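You operate a simulated robot arm through the tools that you are given. There is no shell and no other tool. Be economical: measure what you need, move in short steps, check, and stop when the job is done.

Carry out the task below with a simulated robot arm. There is one attempt and no reset: what you move stays moved.

TASK
Take the pink album and put it on the glass tray.
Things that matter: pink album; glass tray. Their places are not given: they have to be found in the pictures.

It is judged by the outcome, as a careful person would: the job done as asked, and still so three seconds after it is handed in. It fails if anything else is knocked over, pushed out of place, dropped, spilled or broken.

THE ROBOT
A 7-joint arm with a two-finger parallel gripper, fixed in place. Base frame: the origin is at the foot of the arm, x ahead of it, y to its left, z up; the work surface is at about z = 0. Lengths are in mm, angles in rad, forces in N, time in s.
With the tool pointing down near the work surface it reaches from about 220 to 580 mm from the base axis. Its first joint turns from -1.152 to 1.152 rad. Payload 2.5 kg.
Tool frame: the origin (TCP) lies between the finger pads and is the grasp point; the fingertips stand 23 mm ahead of it; z points along the fingers, y is the line along which they close. The gripper opens to 94 mm. The fingers are 38 mm wide and 10 mm thick; the gripper's body (54 by 96 mm) begins 39 mm behind the TCP.
Orientation is that of the tool frame in the base frame, as [roll, pitch, yaw] about the fixed x, y, z axes, in that order (R = Rz(yaw) Ry(pitch) Rx(roll)). With the fingers straight down and closing along the base's y, the tool's x points along the base's -x, its y along +y and its z along -z.

THE INTERFACE
- The arm moves only by the tool play_rows. Its argument "motion" is a list that holds one entry, the list of rows, each a list of 4 numbers: the shift along the base's x, y, z in mm, then the turn about the base's z in degrees. In form: [[[dx, dy, dz, spin], ...]]. A call has 1 to 12 rows; each row shifts and turns the commanded pose from where the row before left it. "gripper" is the opening in per cent of the stroke, from 0 (shut) to 100 (fully open), set as the call begins (left out, the last holds). A row lasts 0.2 s, in which the tool goes at most 50 mm and 0.15 rad; a call with a longer step from one row to the next is refused whole, and so is a gripper value outside its range. A pose out of reach is approached as far as the arm can. The call stops where the force on the tool passes 40 N (or 10 N more than at its start, if that is more) or the arm is blocked; 0.2 s more then pass. The fingers move at their own pace (about 108 mm/s each) and stop on an object; they squeeze with about 33 N. The grip force told is the motor's: it shows also when the fingers shut on nothing. Time passes only in rows, and 0.2 s behind the last, so rows that do not move let the fingers close. It gives the time, the measured TCP pose, the force on the tool (base axes), the opening and the grip force at its end, in the units of the frame above (readings bear some noise), and new pictures: "pictures" is both (left out), scene, wrist or none.
- Cameras (640 x 400 px; columns grow to the right, rows downward): "scene" is fixed at [99, -399.1, 538.5]; the picture's right is [0.94, -0.34, 0.00], its down [-0.21, -0.59, -0.78] and it looks along [0.26, 0.74, -0.62] (base axes); focal length 292 px, centre (320, 200). "wrist" rides on the gripper at [-39, 0, -44] in the tool frame; the picture's right is [0.00, -1.00, 0.00], its down [0.97, 0.00, -0.24] and it looks along [0.24, 0.00, 0.97] (tool axes); focal length 218 px, centre (320, 200).
- measure_at(camera, pixels): for up to 12 pixels [column, row] of the newest picture of that camera ("zoom" is the newest enlarged one), the place [x, y, z] in the base frame of the surface seen there, good to about 2 mm. No time passes.
- inspect(camera, box): a new picture of the part [left, top, right, bottom] of that camera's present view, enlarged. No time passes.
- hand_in(): hands the job in; it is judged then, once.

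Work in short steps. Measure before you move; look again where a grasp or a placing could have gone wrong, and mend it. You have 60 turns and 100 pictures in all, the two below and enlarged ones among them. Open the gripper and draw the arm clear of the work before you hand the job in, unless the task says otherwise; then end with one line.

The tools are called after "Request:" as name(argument=value, ...) on one line, values as JSON. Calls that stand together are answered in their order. play_rows: Moves the arm, as the interface text tells. Its arguments: {"type":"object","properties":{"motion":{"type":"array","items":{"type":"array","items":{"type":"array","items":{"type":"number"}}}},"gripper":{"type":"number"},"pictures":{"type":"string","enum":["both","scene","wrist","none"]}},"required":["motion"]} The other tools are called the same way: measure_at (camera, pixels) gives the place of the surface under pixels of a picture; inspect (camera, box) takes an enlarged picture of a part of a camera's view; hand_in () hands the job in.

At the start:

```text
clock: 0.0
ee_pos: [458.8, 38.8, 329.2]
ee_rot: [-3.14, -0.001, 3.141]
force: [-0.3, -0.3, -0.2]
width: 93.9
grip_force: 0.1
```

scene: 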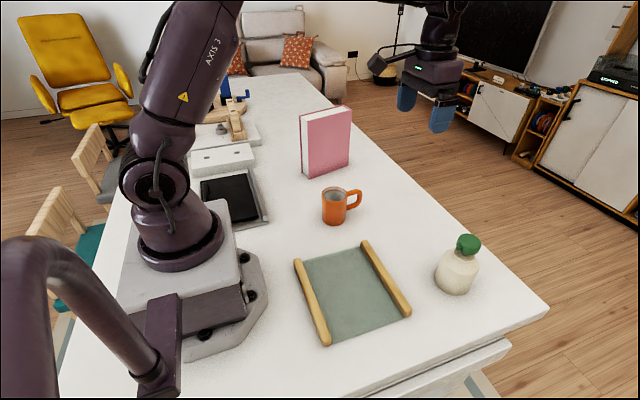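
wrist: 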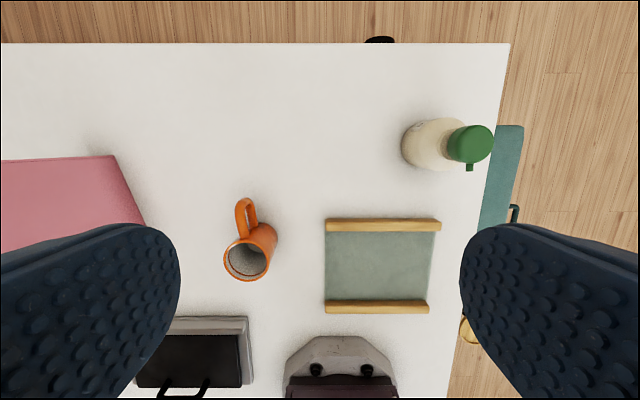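

The pink album stands upright around scene (326,142); the tray is at about (352,290) with two raised wooden rails. I measure both.

Request:
measure_at(camera="scene", pixels=[[301, 115], [308, 120], [351, 107], [309, 176], [349, 157], [303, 168], [330, 140], [325, 103], [340, 110]])

Request:
measure_at(camera="scene", pixels=[[297, 262], [326, 341], [366, 244], [408, 311], [352, 290], [310, 265], [336, 335], [358, 252], [395, 312], [335, 205], [457, 265], [468, 240]])

Request:
inspect(camera="scene", box=[260, 80, 440, 200])

Request:
inspect(camera="scene", box=[270, 220, 450, 350])

```text
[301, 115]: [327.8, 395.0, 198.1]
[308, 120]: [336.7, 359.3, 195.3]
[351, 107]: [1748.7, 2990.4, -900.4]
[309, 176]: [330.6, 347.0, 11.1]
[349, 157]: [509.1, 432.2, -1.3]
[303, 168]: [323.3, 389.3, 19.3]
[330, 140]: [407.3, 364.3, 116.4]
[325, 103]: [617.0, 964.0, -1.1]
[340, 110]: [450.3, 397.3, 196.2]
```

```text
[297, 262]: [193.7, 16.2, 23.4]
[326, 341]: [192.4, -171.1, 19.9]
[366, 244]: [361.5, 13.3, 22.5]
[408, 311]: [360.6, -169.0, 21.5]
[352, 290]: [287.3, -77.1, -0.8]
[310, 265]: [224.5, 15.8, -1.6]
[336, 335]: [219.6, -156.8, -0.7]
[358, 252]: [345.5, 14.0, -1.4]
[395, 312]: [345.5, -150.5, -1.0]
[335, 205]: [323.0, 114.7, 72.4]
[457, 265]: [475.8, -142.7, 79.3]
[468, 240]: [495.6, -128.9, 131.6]
```

```text
3.33 times, centred on (350, 140) of scene
```

zoom: 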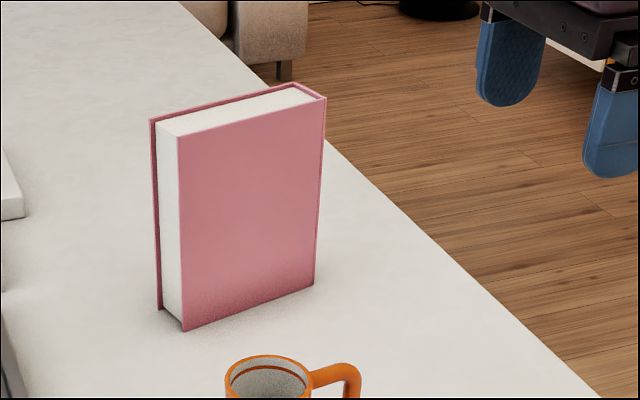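

```text
3.08 times, centred on (360, 285) of scene
```

zoom: 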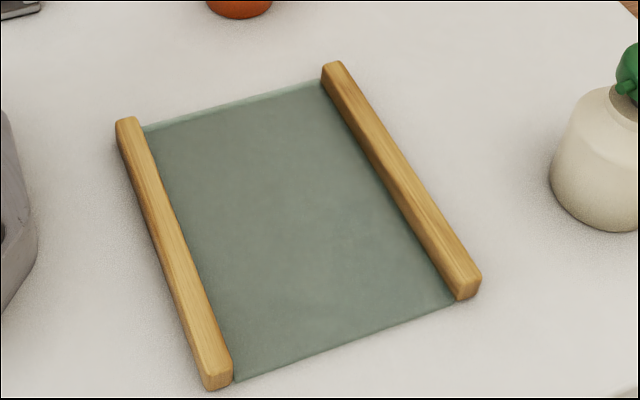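

The album stands upright, about 196 mm tall. I measure its top edge and the rails more closely.

Request:
inspect(camera="scene", box=[290, 95, 362, 185])

```text
4.44 times, centred on (326, 140) of scene
```

zoom: 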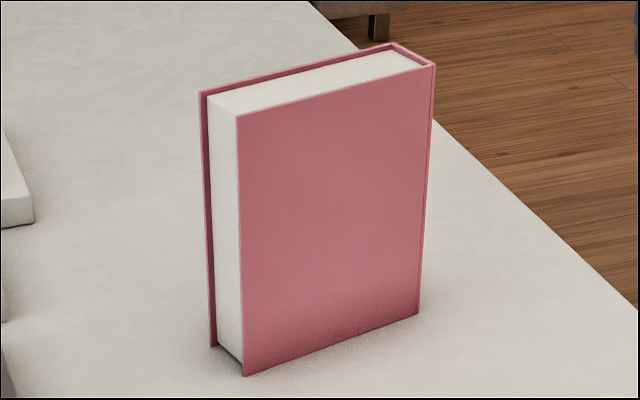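

Request:
measure_at(camera="zoom", pixels=[[242, 120], [250, 365], [425, 75], [415, 305], [203, 97], [215, 338], [430, 70], [390, 46], [300, 85], [340, 200], [240, 240], [420, 190]])

Request:
measure_at(camera="scene", pixels=[[361, 244], [394, 317], [305, 263], [330, 338], [385, 280], [312, 300], [320, 280], [370, 300], [343, 195], [358, 197], [336, 190], [335, 221]])

```text
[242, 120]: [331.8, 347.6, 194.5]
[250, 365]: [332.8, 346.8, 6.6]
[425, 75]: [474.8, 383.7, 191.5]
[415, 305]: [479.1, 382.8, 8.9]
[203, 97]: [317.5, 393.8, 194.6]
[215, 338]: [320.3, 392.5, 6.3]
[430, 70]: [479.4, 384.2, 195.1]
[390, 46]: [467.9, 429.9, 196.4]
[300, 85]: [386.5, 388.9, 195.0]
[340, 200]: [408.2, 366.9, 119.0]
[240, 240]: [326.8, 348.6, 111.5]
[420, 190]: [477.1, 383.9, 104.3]
```

```text
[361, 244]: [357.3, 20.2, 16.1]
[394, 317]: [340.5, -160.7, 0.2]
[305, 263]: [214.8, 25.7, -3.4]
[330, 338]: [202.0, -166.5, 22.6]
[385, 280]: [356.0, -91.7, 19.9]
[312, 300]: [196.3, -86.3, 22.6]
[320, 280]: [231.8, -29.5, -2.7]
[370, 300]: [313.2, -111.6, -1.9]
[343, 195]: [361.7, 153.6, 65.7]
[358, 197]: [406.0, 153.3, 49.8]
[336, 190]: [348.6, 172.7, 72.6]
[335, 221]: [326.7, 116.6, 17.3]
```

Album centre is about (399, 389), top z 196, 48 mm thick, yawed +13.6°. The tray's inner area is about x 209–348, y −165 to 14, so the album (155 mm long) must stand along y. I move above the album with the gripper open.

Request:
play_rows(motion=[[[-7.5, 43.8, 0, 1.7], [-7.5, 43.8, 0, 1.7], [-7.5, 43.8, 0, 1.7], [-7.5, 43.8, 0, 1.7], [-7.5, 43.8, 0, 1.7], [-7.5, 43.8, 0, 1.7], [-7.5, 43.8, 0, 1.7], [-7.5, 43.8, 0, 1.7], [0, 0, -20, 0], [0, 0, 0, 0]]], gripper=100)

```text
clock: 2.2
ee_pos: [398.7, 392.0, 311.5]
ee_rot: [3.141, -0.002, -2.905]
force: [0.4, 0.5, -0.2]
width: 93.9
grip_force: 0.0
```

scene: 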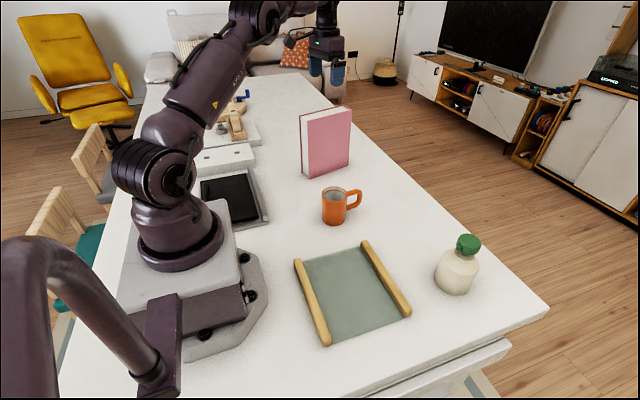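
wrist: 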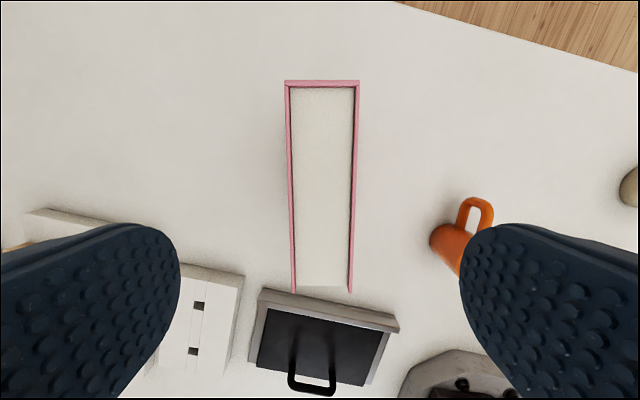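

The wrist view shows the album aligned between the fingers; I check its corners before descending.

Request:
measure_at(camera="wrist", pixels=[[287, 84], [357, 84], [294, 288], [350, 288], [322, 180]])

```text
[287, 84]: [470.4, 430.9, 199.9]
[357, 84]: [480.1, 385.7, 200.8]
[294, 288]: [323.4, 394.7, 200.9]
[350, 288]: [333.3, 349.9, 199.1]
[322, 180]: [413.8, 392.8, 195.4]
```

Centre confirmed at (402, 390), top about 199. I descend to TCP z ≈ 173.

Request:
play_rows(motion=[[[2, -2, -35, 0], [0, 0, -35, 0], [0, 0, -35, 0], [0, 0, -32, 0], [0, 0, 0, 0]]])

```text
clock: 3.4
ee_pos: [401.0, 388.0, 172.5]
ee_rot: [3.141, 0.001, -2.906]
force: [-0.2, -0.4, -0.2]
width: 94.1
grip_force: 0.0
```

scene: 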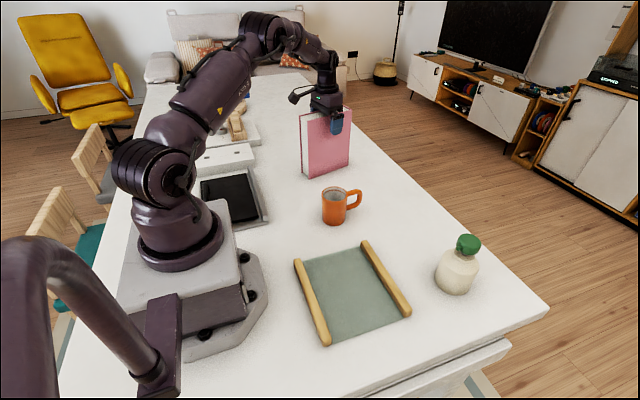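
wrist: 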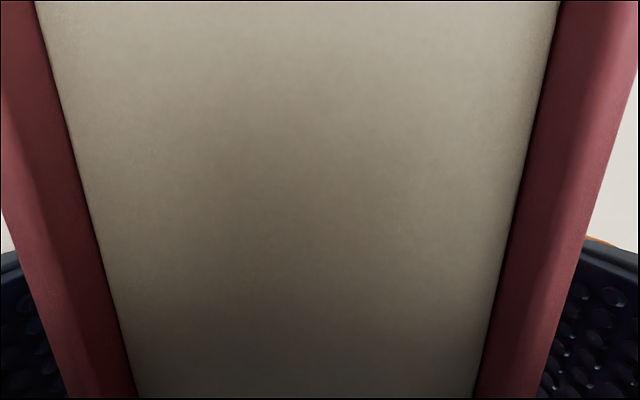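

The fingers straddle the album with no contact force. I close, then lift a little to check the grip.

Request:
play_rows(motion=[[[0, 0, 0, 0], [0, 0, 0, 0], [0, 0, 0, 0], [0, 0, 0, 0]]], gripper=0, pictures="none")

Request:
play_rows(motion=[[[0, 0, 5, 0], [0, 0, 10, 0], [0, 0, 10, 0], [0, 0, 0, 0], [0, 0, 0, 0]]])

```text
clock: 4.4
ee_pos: [400.6, 388.4, 174.0]
ee_rot: [3.139, 0.001, -2.904]
force: [-0.8, 2.5, -0.3]
width: 49.7
grip_force: 32.6
```

```text
clock: 5.6
ee_pos: [401.2, 388.4, 198.8]
ee_rot: [-3.14, 0.0, -2.905]
force: [0.0, -0.2, -7.5]
width: 50.2
grip_force: 33.2
```

scene: 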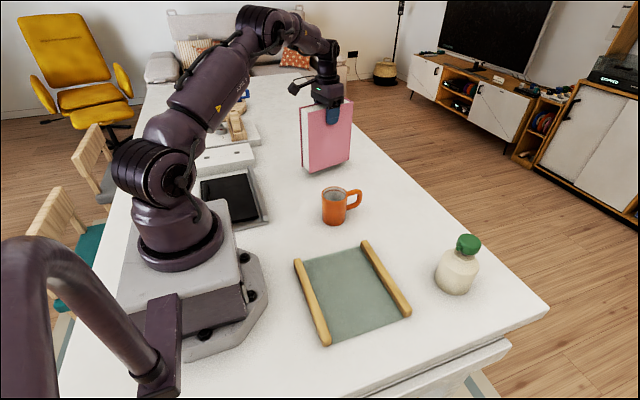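
wrist: 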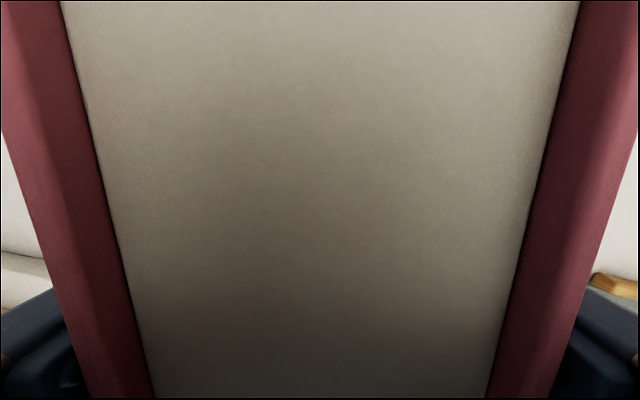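

The album is held (7.5 N weight, width 50). I raise it to clear the mug, then carry it toward the tray while turning it.

Request:
play_rows(motion=[[[0, 0, 20, 0], [0, 0, 25, 0], [0, 0, 25, 0], [0, 0, 25, 0], [0, 0, 10, 0], [-8.8, -33.1, 0, -7.4], [-8.8, -33.1, 0, -7.4], [-8.8, -33.1, 0, -7.4], [-8.8, -33.1, 0, -7.4], [-8.8, -33.1, 0, -7.4], [-8.8, -33.1, 0, -7.4]]], pictures="scene")

```text
clock: 8.0
ee_pos: [346.5, 188.8, 300.6]
ee_rot: [-3.14, -0.002, 2.603]
force: [-0.5, -0.2, -8.3]
width: 50.0
grip_force: 32.6
```

scene: 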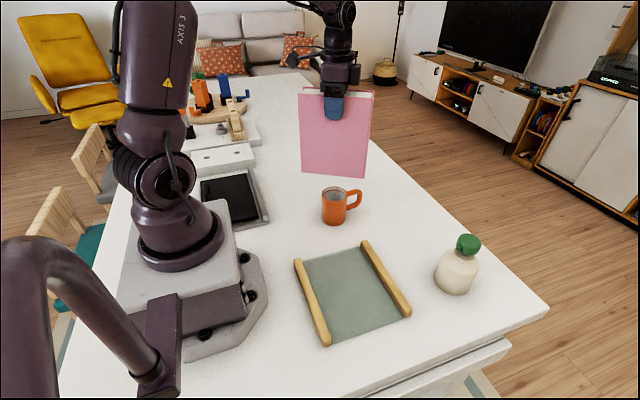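

The album is steady and clear of the mug. I continue to above the tray.

Request:
play_rows(motion=[[[-8.6, -33.1, 0, -7.4], [-8.6, -33.1, 0, -7.4], [-8.6, -33.1, 0, -7.4], [-8.6, -33.1, 0, -7.4], [-8.6, -33.1, 0, -7.4], [-8.6, -33.1, 0, -7.4], [-8.6, -33.1, 0, -7.4], [-8.6, -33.1, 0, -7.4], [0, 0, 0, 0], [0, 0, 0, 0]]])

```text
clock: 10.2
ee_pos: [279.5, -78.0, 301.7]
ee_rot: [-3.14, 0.0, 1.568]
force: [-0.5, 0.1, -7.7]
width: 50.0
grip_force: 33.4
```

scene: 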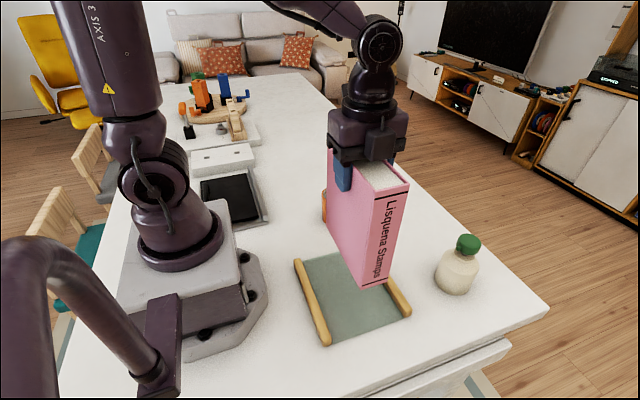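
wrist: 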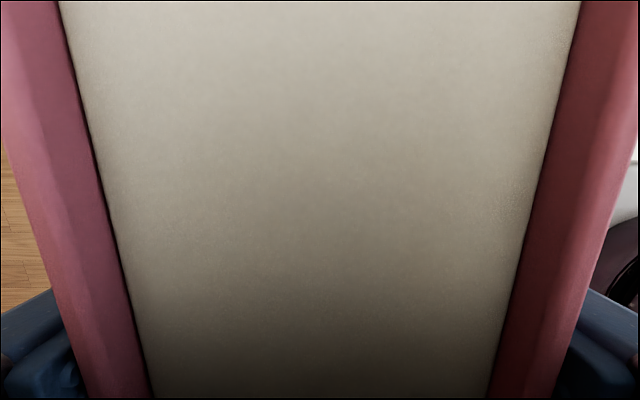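

Above the tray, aligned with y. Album bottom is at about z 129; I lower to about 20 mm above the glass and check.

Request:
play_rows(motion=[[[0, 1, -25, 0], [0, 1, -25, 0], [0, 0, -25, 0], [0, 0, -20, 0], [0, 0, -8, 0], [0, 0, 0, 0]]], pictures="scene")

Request:
inspect(camera="scene", box=[270, 190, 450, 350])

```text
clock: 11.6
ee_pos: [279.8, -75.2, 200.8]
ee_rot: [3.141, 0.001, 1.571]
force: [-0.2, 0.0, -7.4]
width: 49.7
grip_force: 33.5
```

scene: 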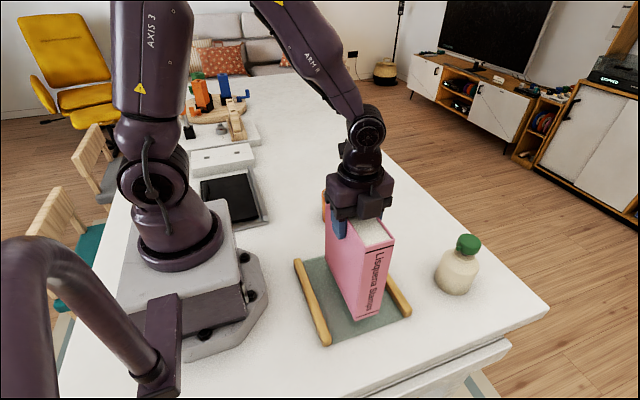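

```text
2.50 times, centred on (360, 270) of scene
```

zoom: 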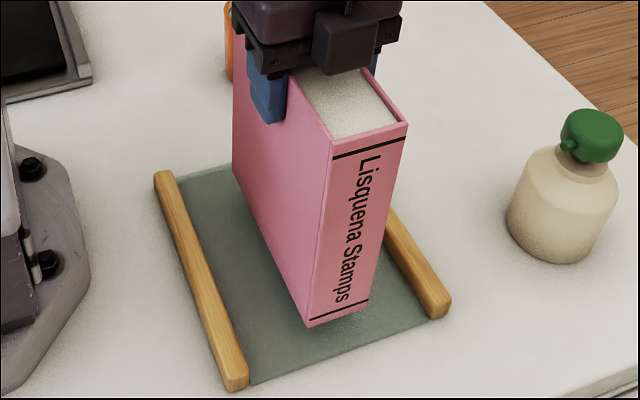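

I check the album's bottom edge position relative to the tray.

Request:
measure_at(camera="zoom", pixels=[[310, 318], [362, 303], [236, 170], [331, 148], [403, 126], [270, 370], [420, 325], [185, 180]])

```text
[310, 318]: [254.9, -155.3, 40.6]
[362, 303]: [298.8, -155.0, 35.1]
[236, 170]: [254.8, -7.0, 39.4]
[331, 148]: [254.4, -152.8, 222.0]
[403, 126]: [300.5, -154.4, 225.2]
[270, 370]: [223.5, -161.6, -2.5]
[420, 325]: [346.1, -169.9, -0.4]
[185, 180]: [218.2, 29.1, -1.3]
```

The album sits well within the tray. I lower in small steps, watching the force for touch-down.

Request:
play_rows(motion=[[[0, 3, -5, 0], [0, 0, -5, 0], [0, 0, -4, 0], [0, 0, 0, 0]]], pictures="none")

Request:
play_rows(motion=[[[0, 0, -2, 0], [0, 0, -2, 0], [0, 0, 0, 0]]], pictures="none")

```text
clock: 12.6
ee_pos: [280.9, -71.8, 185.8]
ee_rot: [3.141, -0.001, 1.572]
force: [0.3, 0.1, -9.0]
width: 49.9
grip_force: 33.3
```

```text
clock: 13.4
ee_pos: [280.4, -71.0, 182.7]
ee_rot: [-3.141, -0.001, 1.57]
force: [0.0, 0.2, -7.2]
width: 49.9
grip_force: 32.8
```

Not touching yet (weight still fully carried); bottom at about z 10. I continue.

Request:
play_rows(motion=[[[0, 0, -1.5, 0], [0, 0, -1.5, 0], [0, 0, 0, 0]]], pictures="none")

```text
clock: 14.2
ee_pos: [279.7, -71.1, 178.9]
ee_rot: [3.139, -0.001, 1.571]
force: [-7.8, 1.6, 31.8]
width: 49.7
grip_force: 33.3
```

Contact: the vertical force turned to +32 N. I ease up a little to relieve it.

Request:
play_rows(motion=[[[0, 0, 0.8, 0], [0, 0, 0, 0]]])

Request:
inspect(camera="scene", box=[270, 190, 450, 350])

```text
clock: 14.8
ee_pos: [280.1, -70.8, 180.6]
ee_rot: [3.14, 0.001, 1.571]
force: [2.1, -0.1, 3.1]
width: 50.1
grip_force: 33.2
```

scene: 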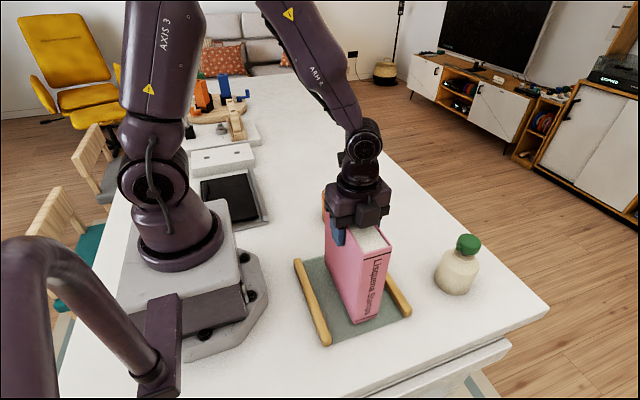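
wrist: 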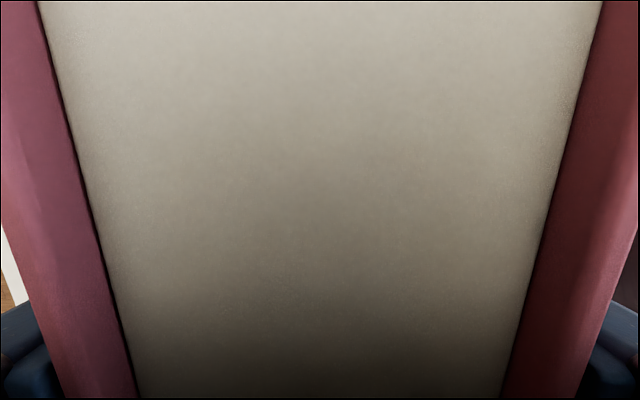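

```text
2.50 times, centred on (360, 270) of scene
```

zoom: 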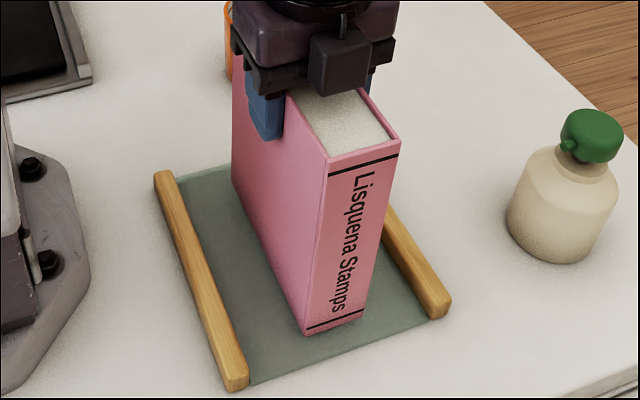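

The album rests upright on the glass between the rails, with the load off the tool. I open the gripper.

Request:
play_rows(motion=[[[0, 0, 0, 0], [0, 0, 0, 0], [0, 0, 0, 0], [0, 0, 0, 0]]], gripper=100)

```text
clock: 15.8
ee_pos: [280.4, -71.0, 180.0]
ee_rot: [-3.14, -0.001, 1.569]
force: [-0.1, -0.9, 0.2]
width: 94.0
grip_force: 0.0
```

scene: 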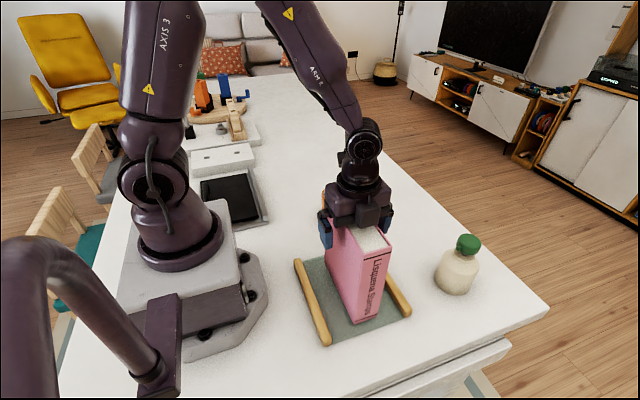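
wrist: 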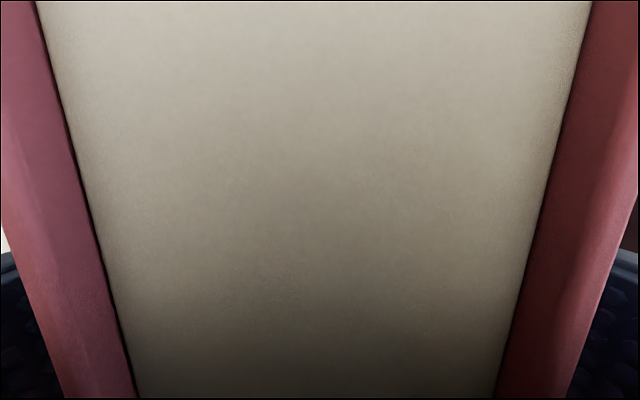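

Released with both fingers clear of the covers. I go straight up, then draw away from the tray at height.

Request:
play_rows(motion=[[[0, 0, 15, 0], [0, 0, 30, 0], [0, 0, 35, 0], [0, 0, 35, 0], [0, 0, 35, 0], [20, 35, 0, 0], [20, 35, 0, 0], [20, 35, 0, 0], [20, 35, 0, 0], [0, 0, 0, 0]]])

Request:
inspect(camera="scene", box=[250, 170, 490, 350])

```text
clock: 18.0
ee_pos: [360.7, 70.9, 329.4]
ee_rot: [3.141, 0.0, 1.57]
force: [0.4, -0.7, -1.5]
width: 94.2
grip_force: 0.0
```

scene: 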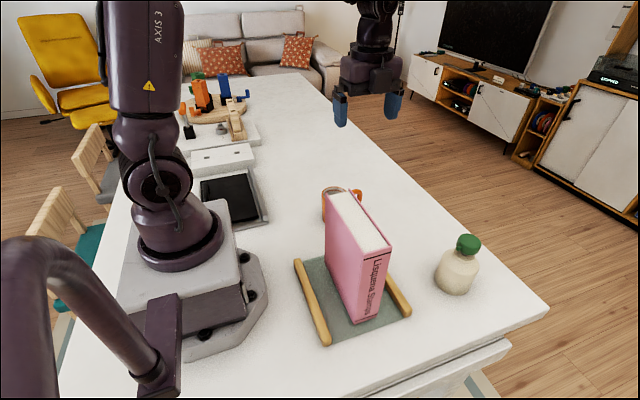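
wrist: 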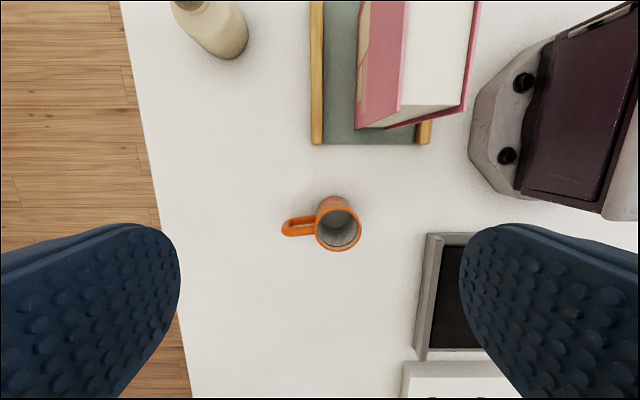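

```text
2.22 times, centred on (370, 260) of scene
```

zoom: 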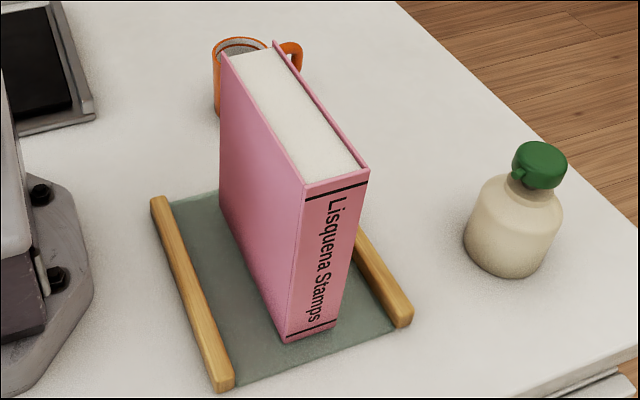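

The album stands stably on the tray, the mug and bottle are undisturbed, and the arm is clear. I hand in.

Request:
hand_in()

```text
The job is handed in.
```

The pink album is standing upright on the glass tray between its two rails, nothing else was moved, and the arm is open and clear of the work.
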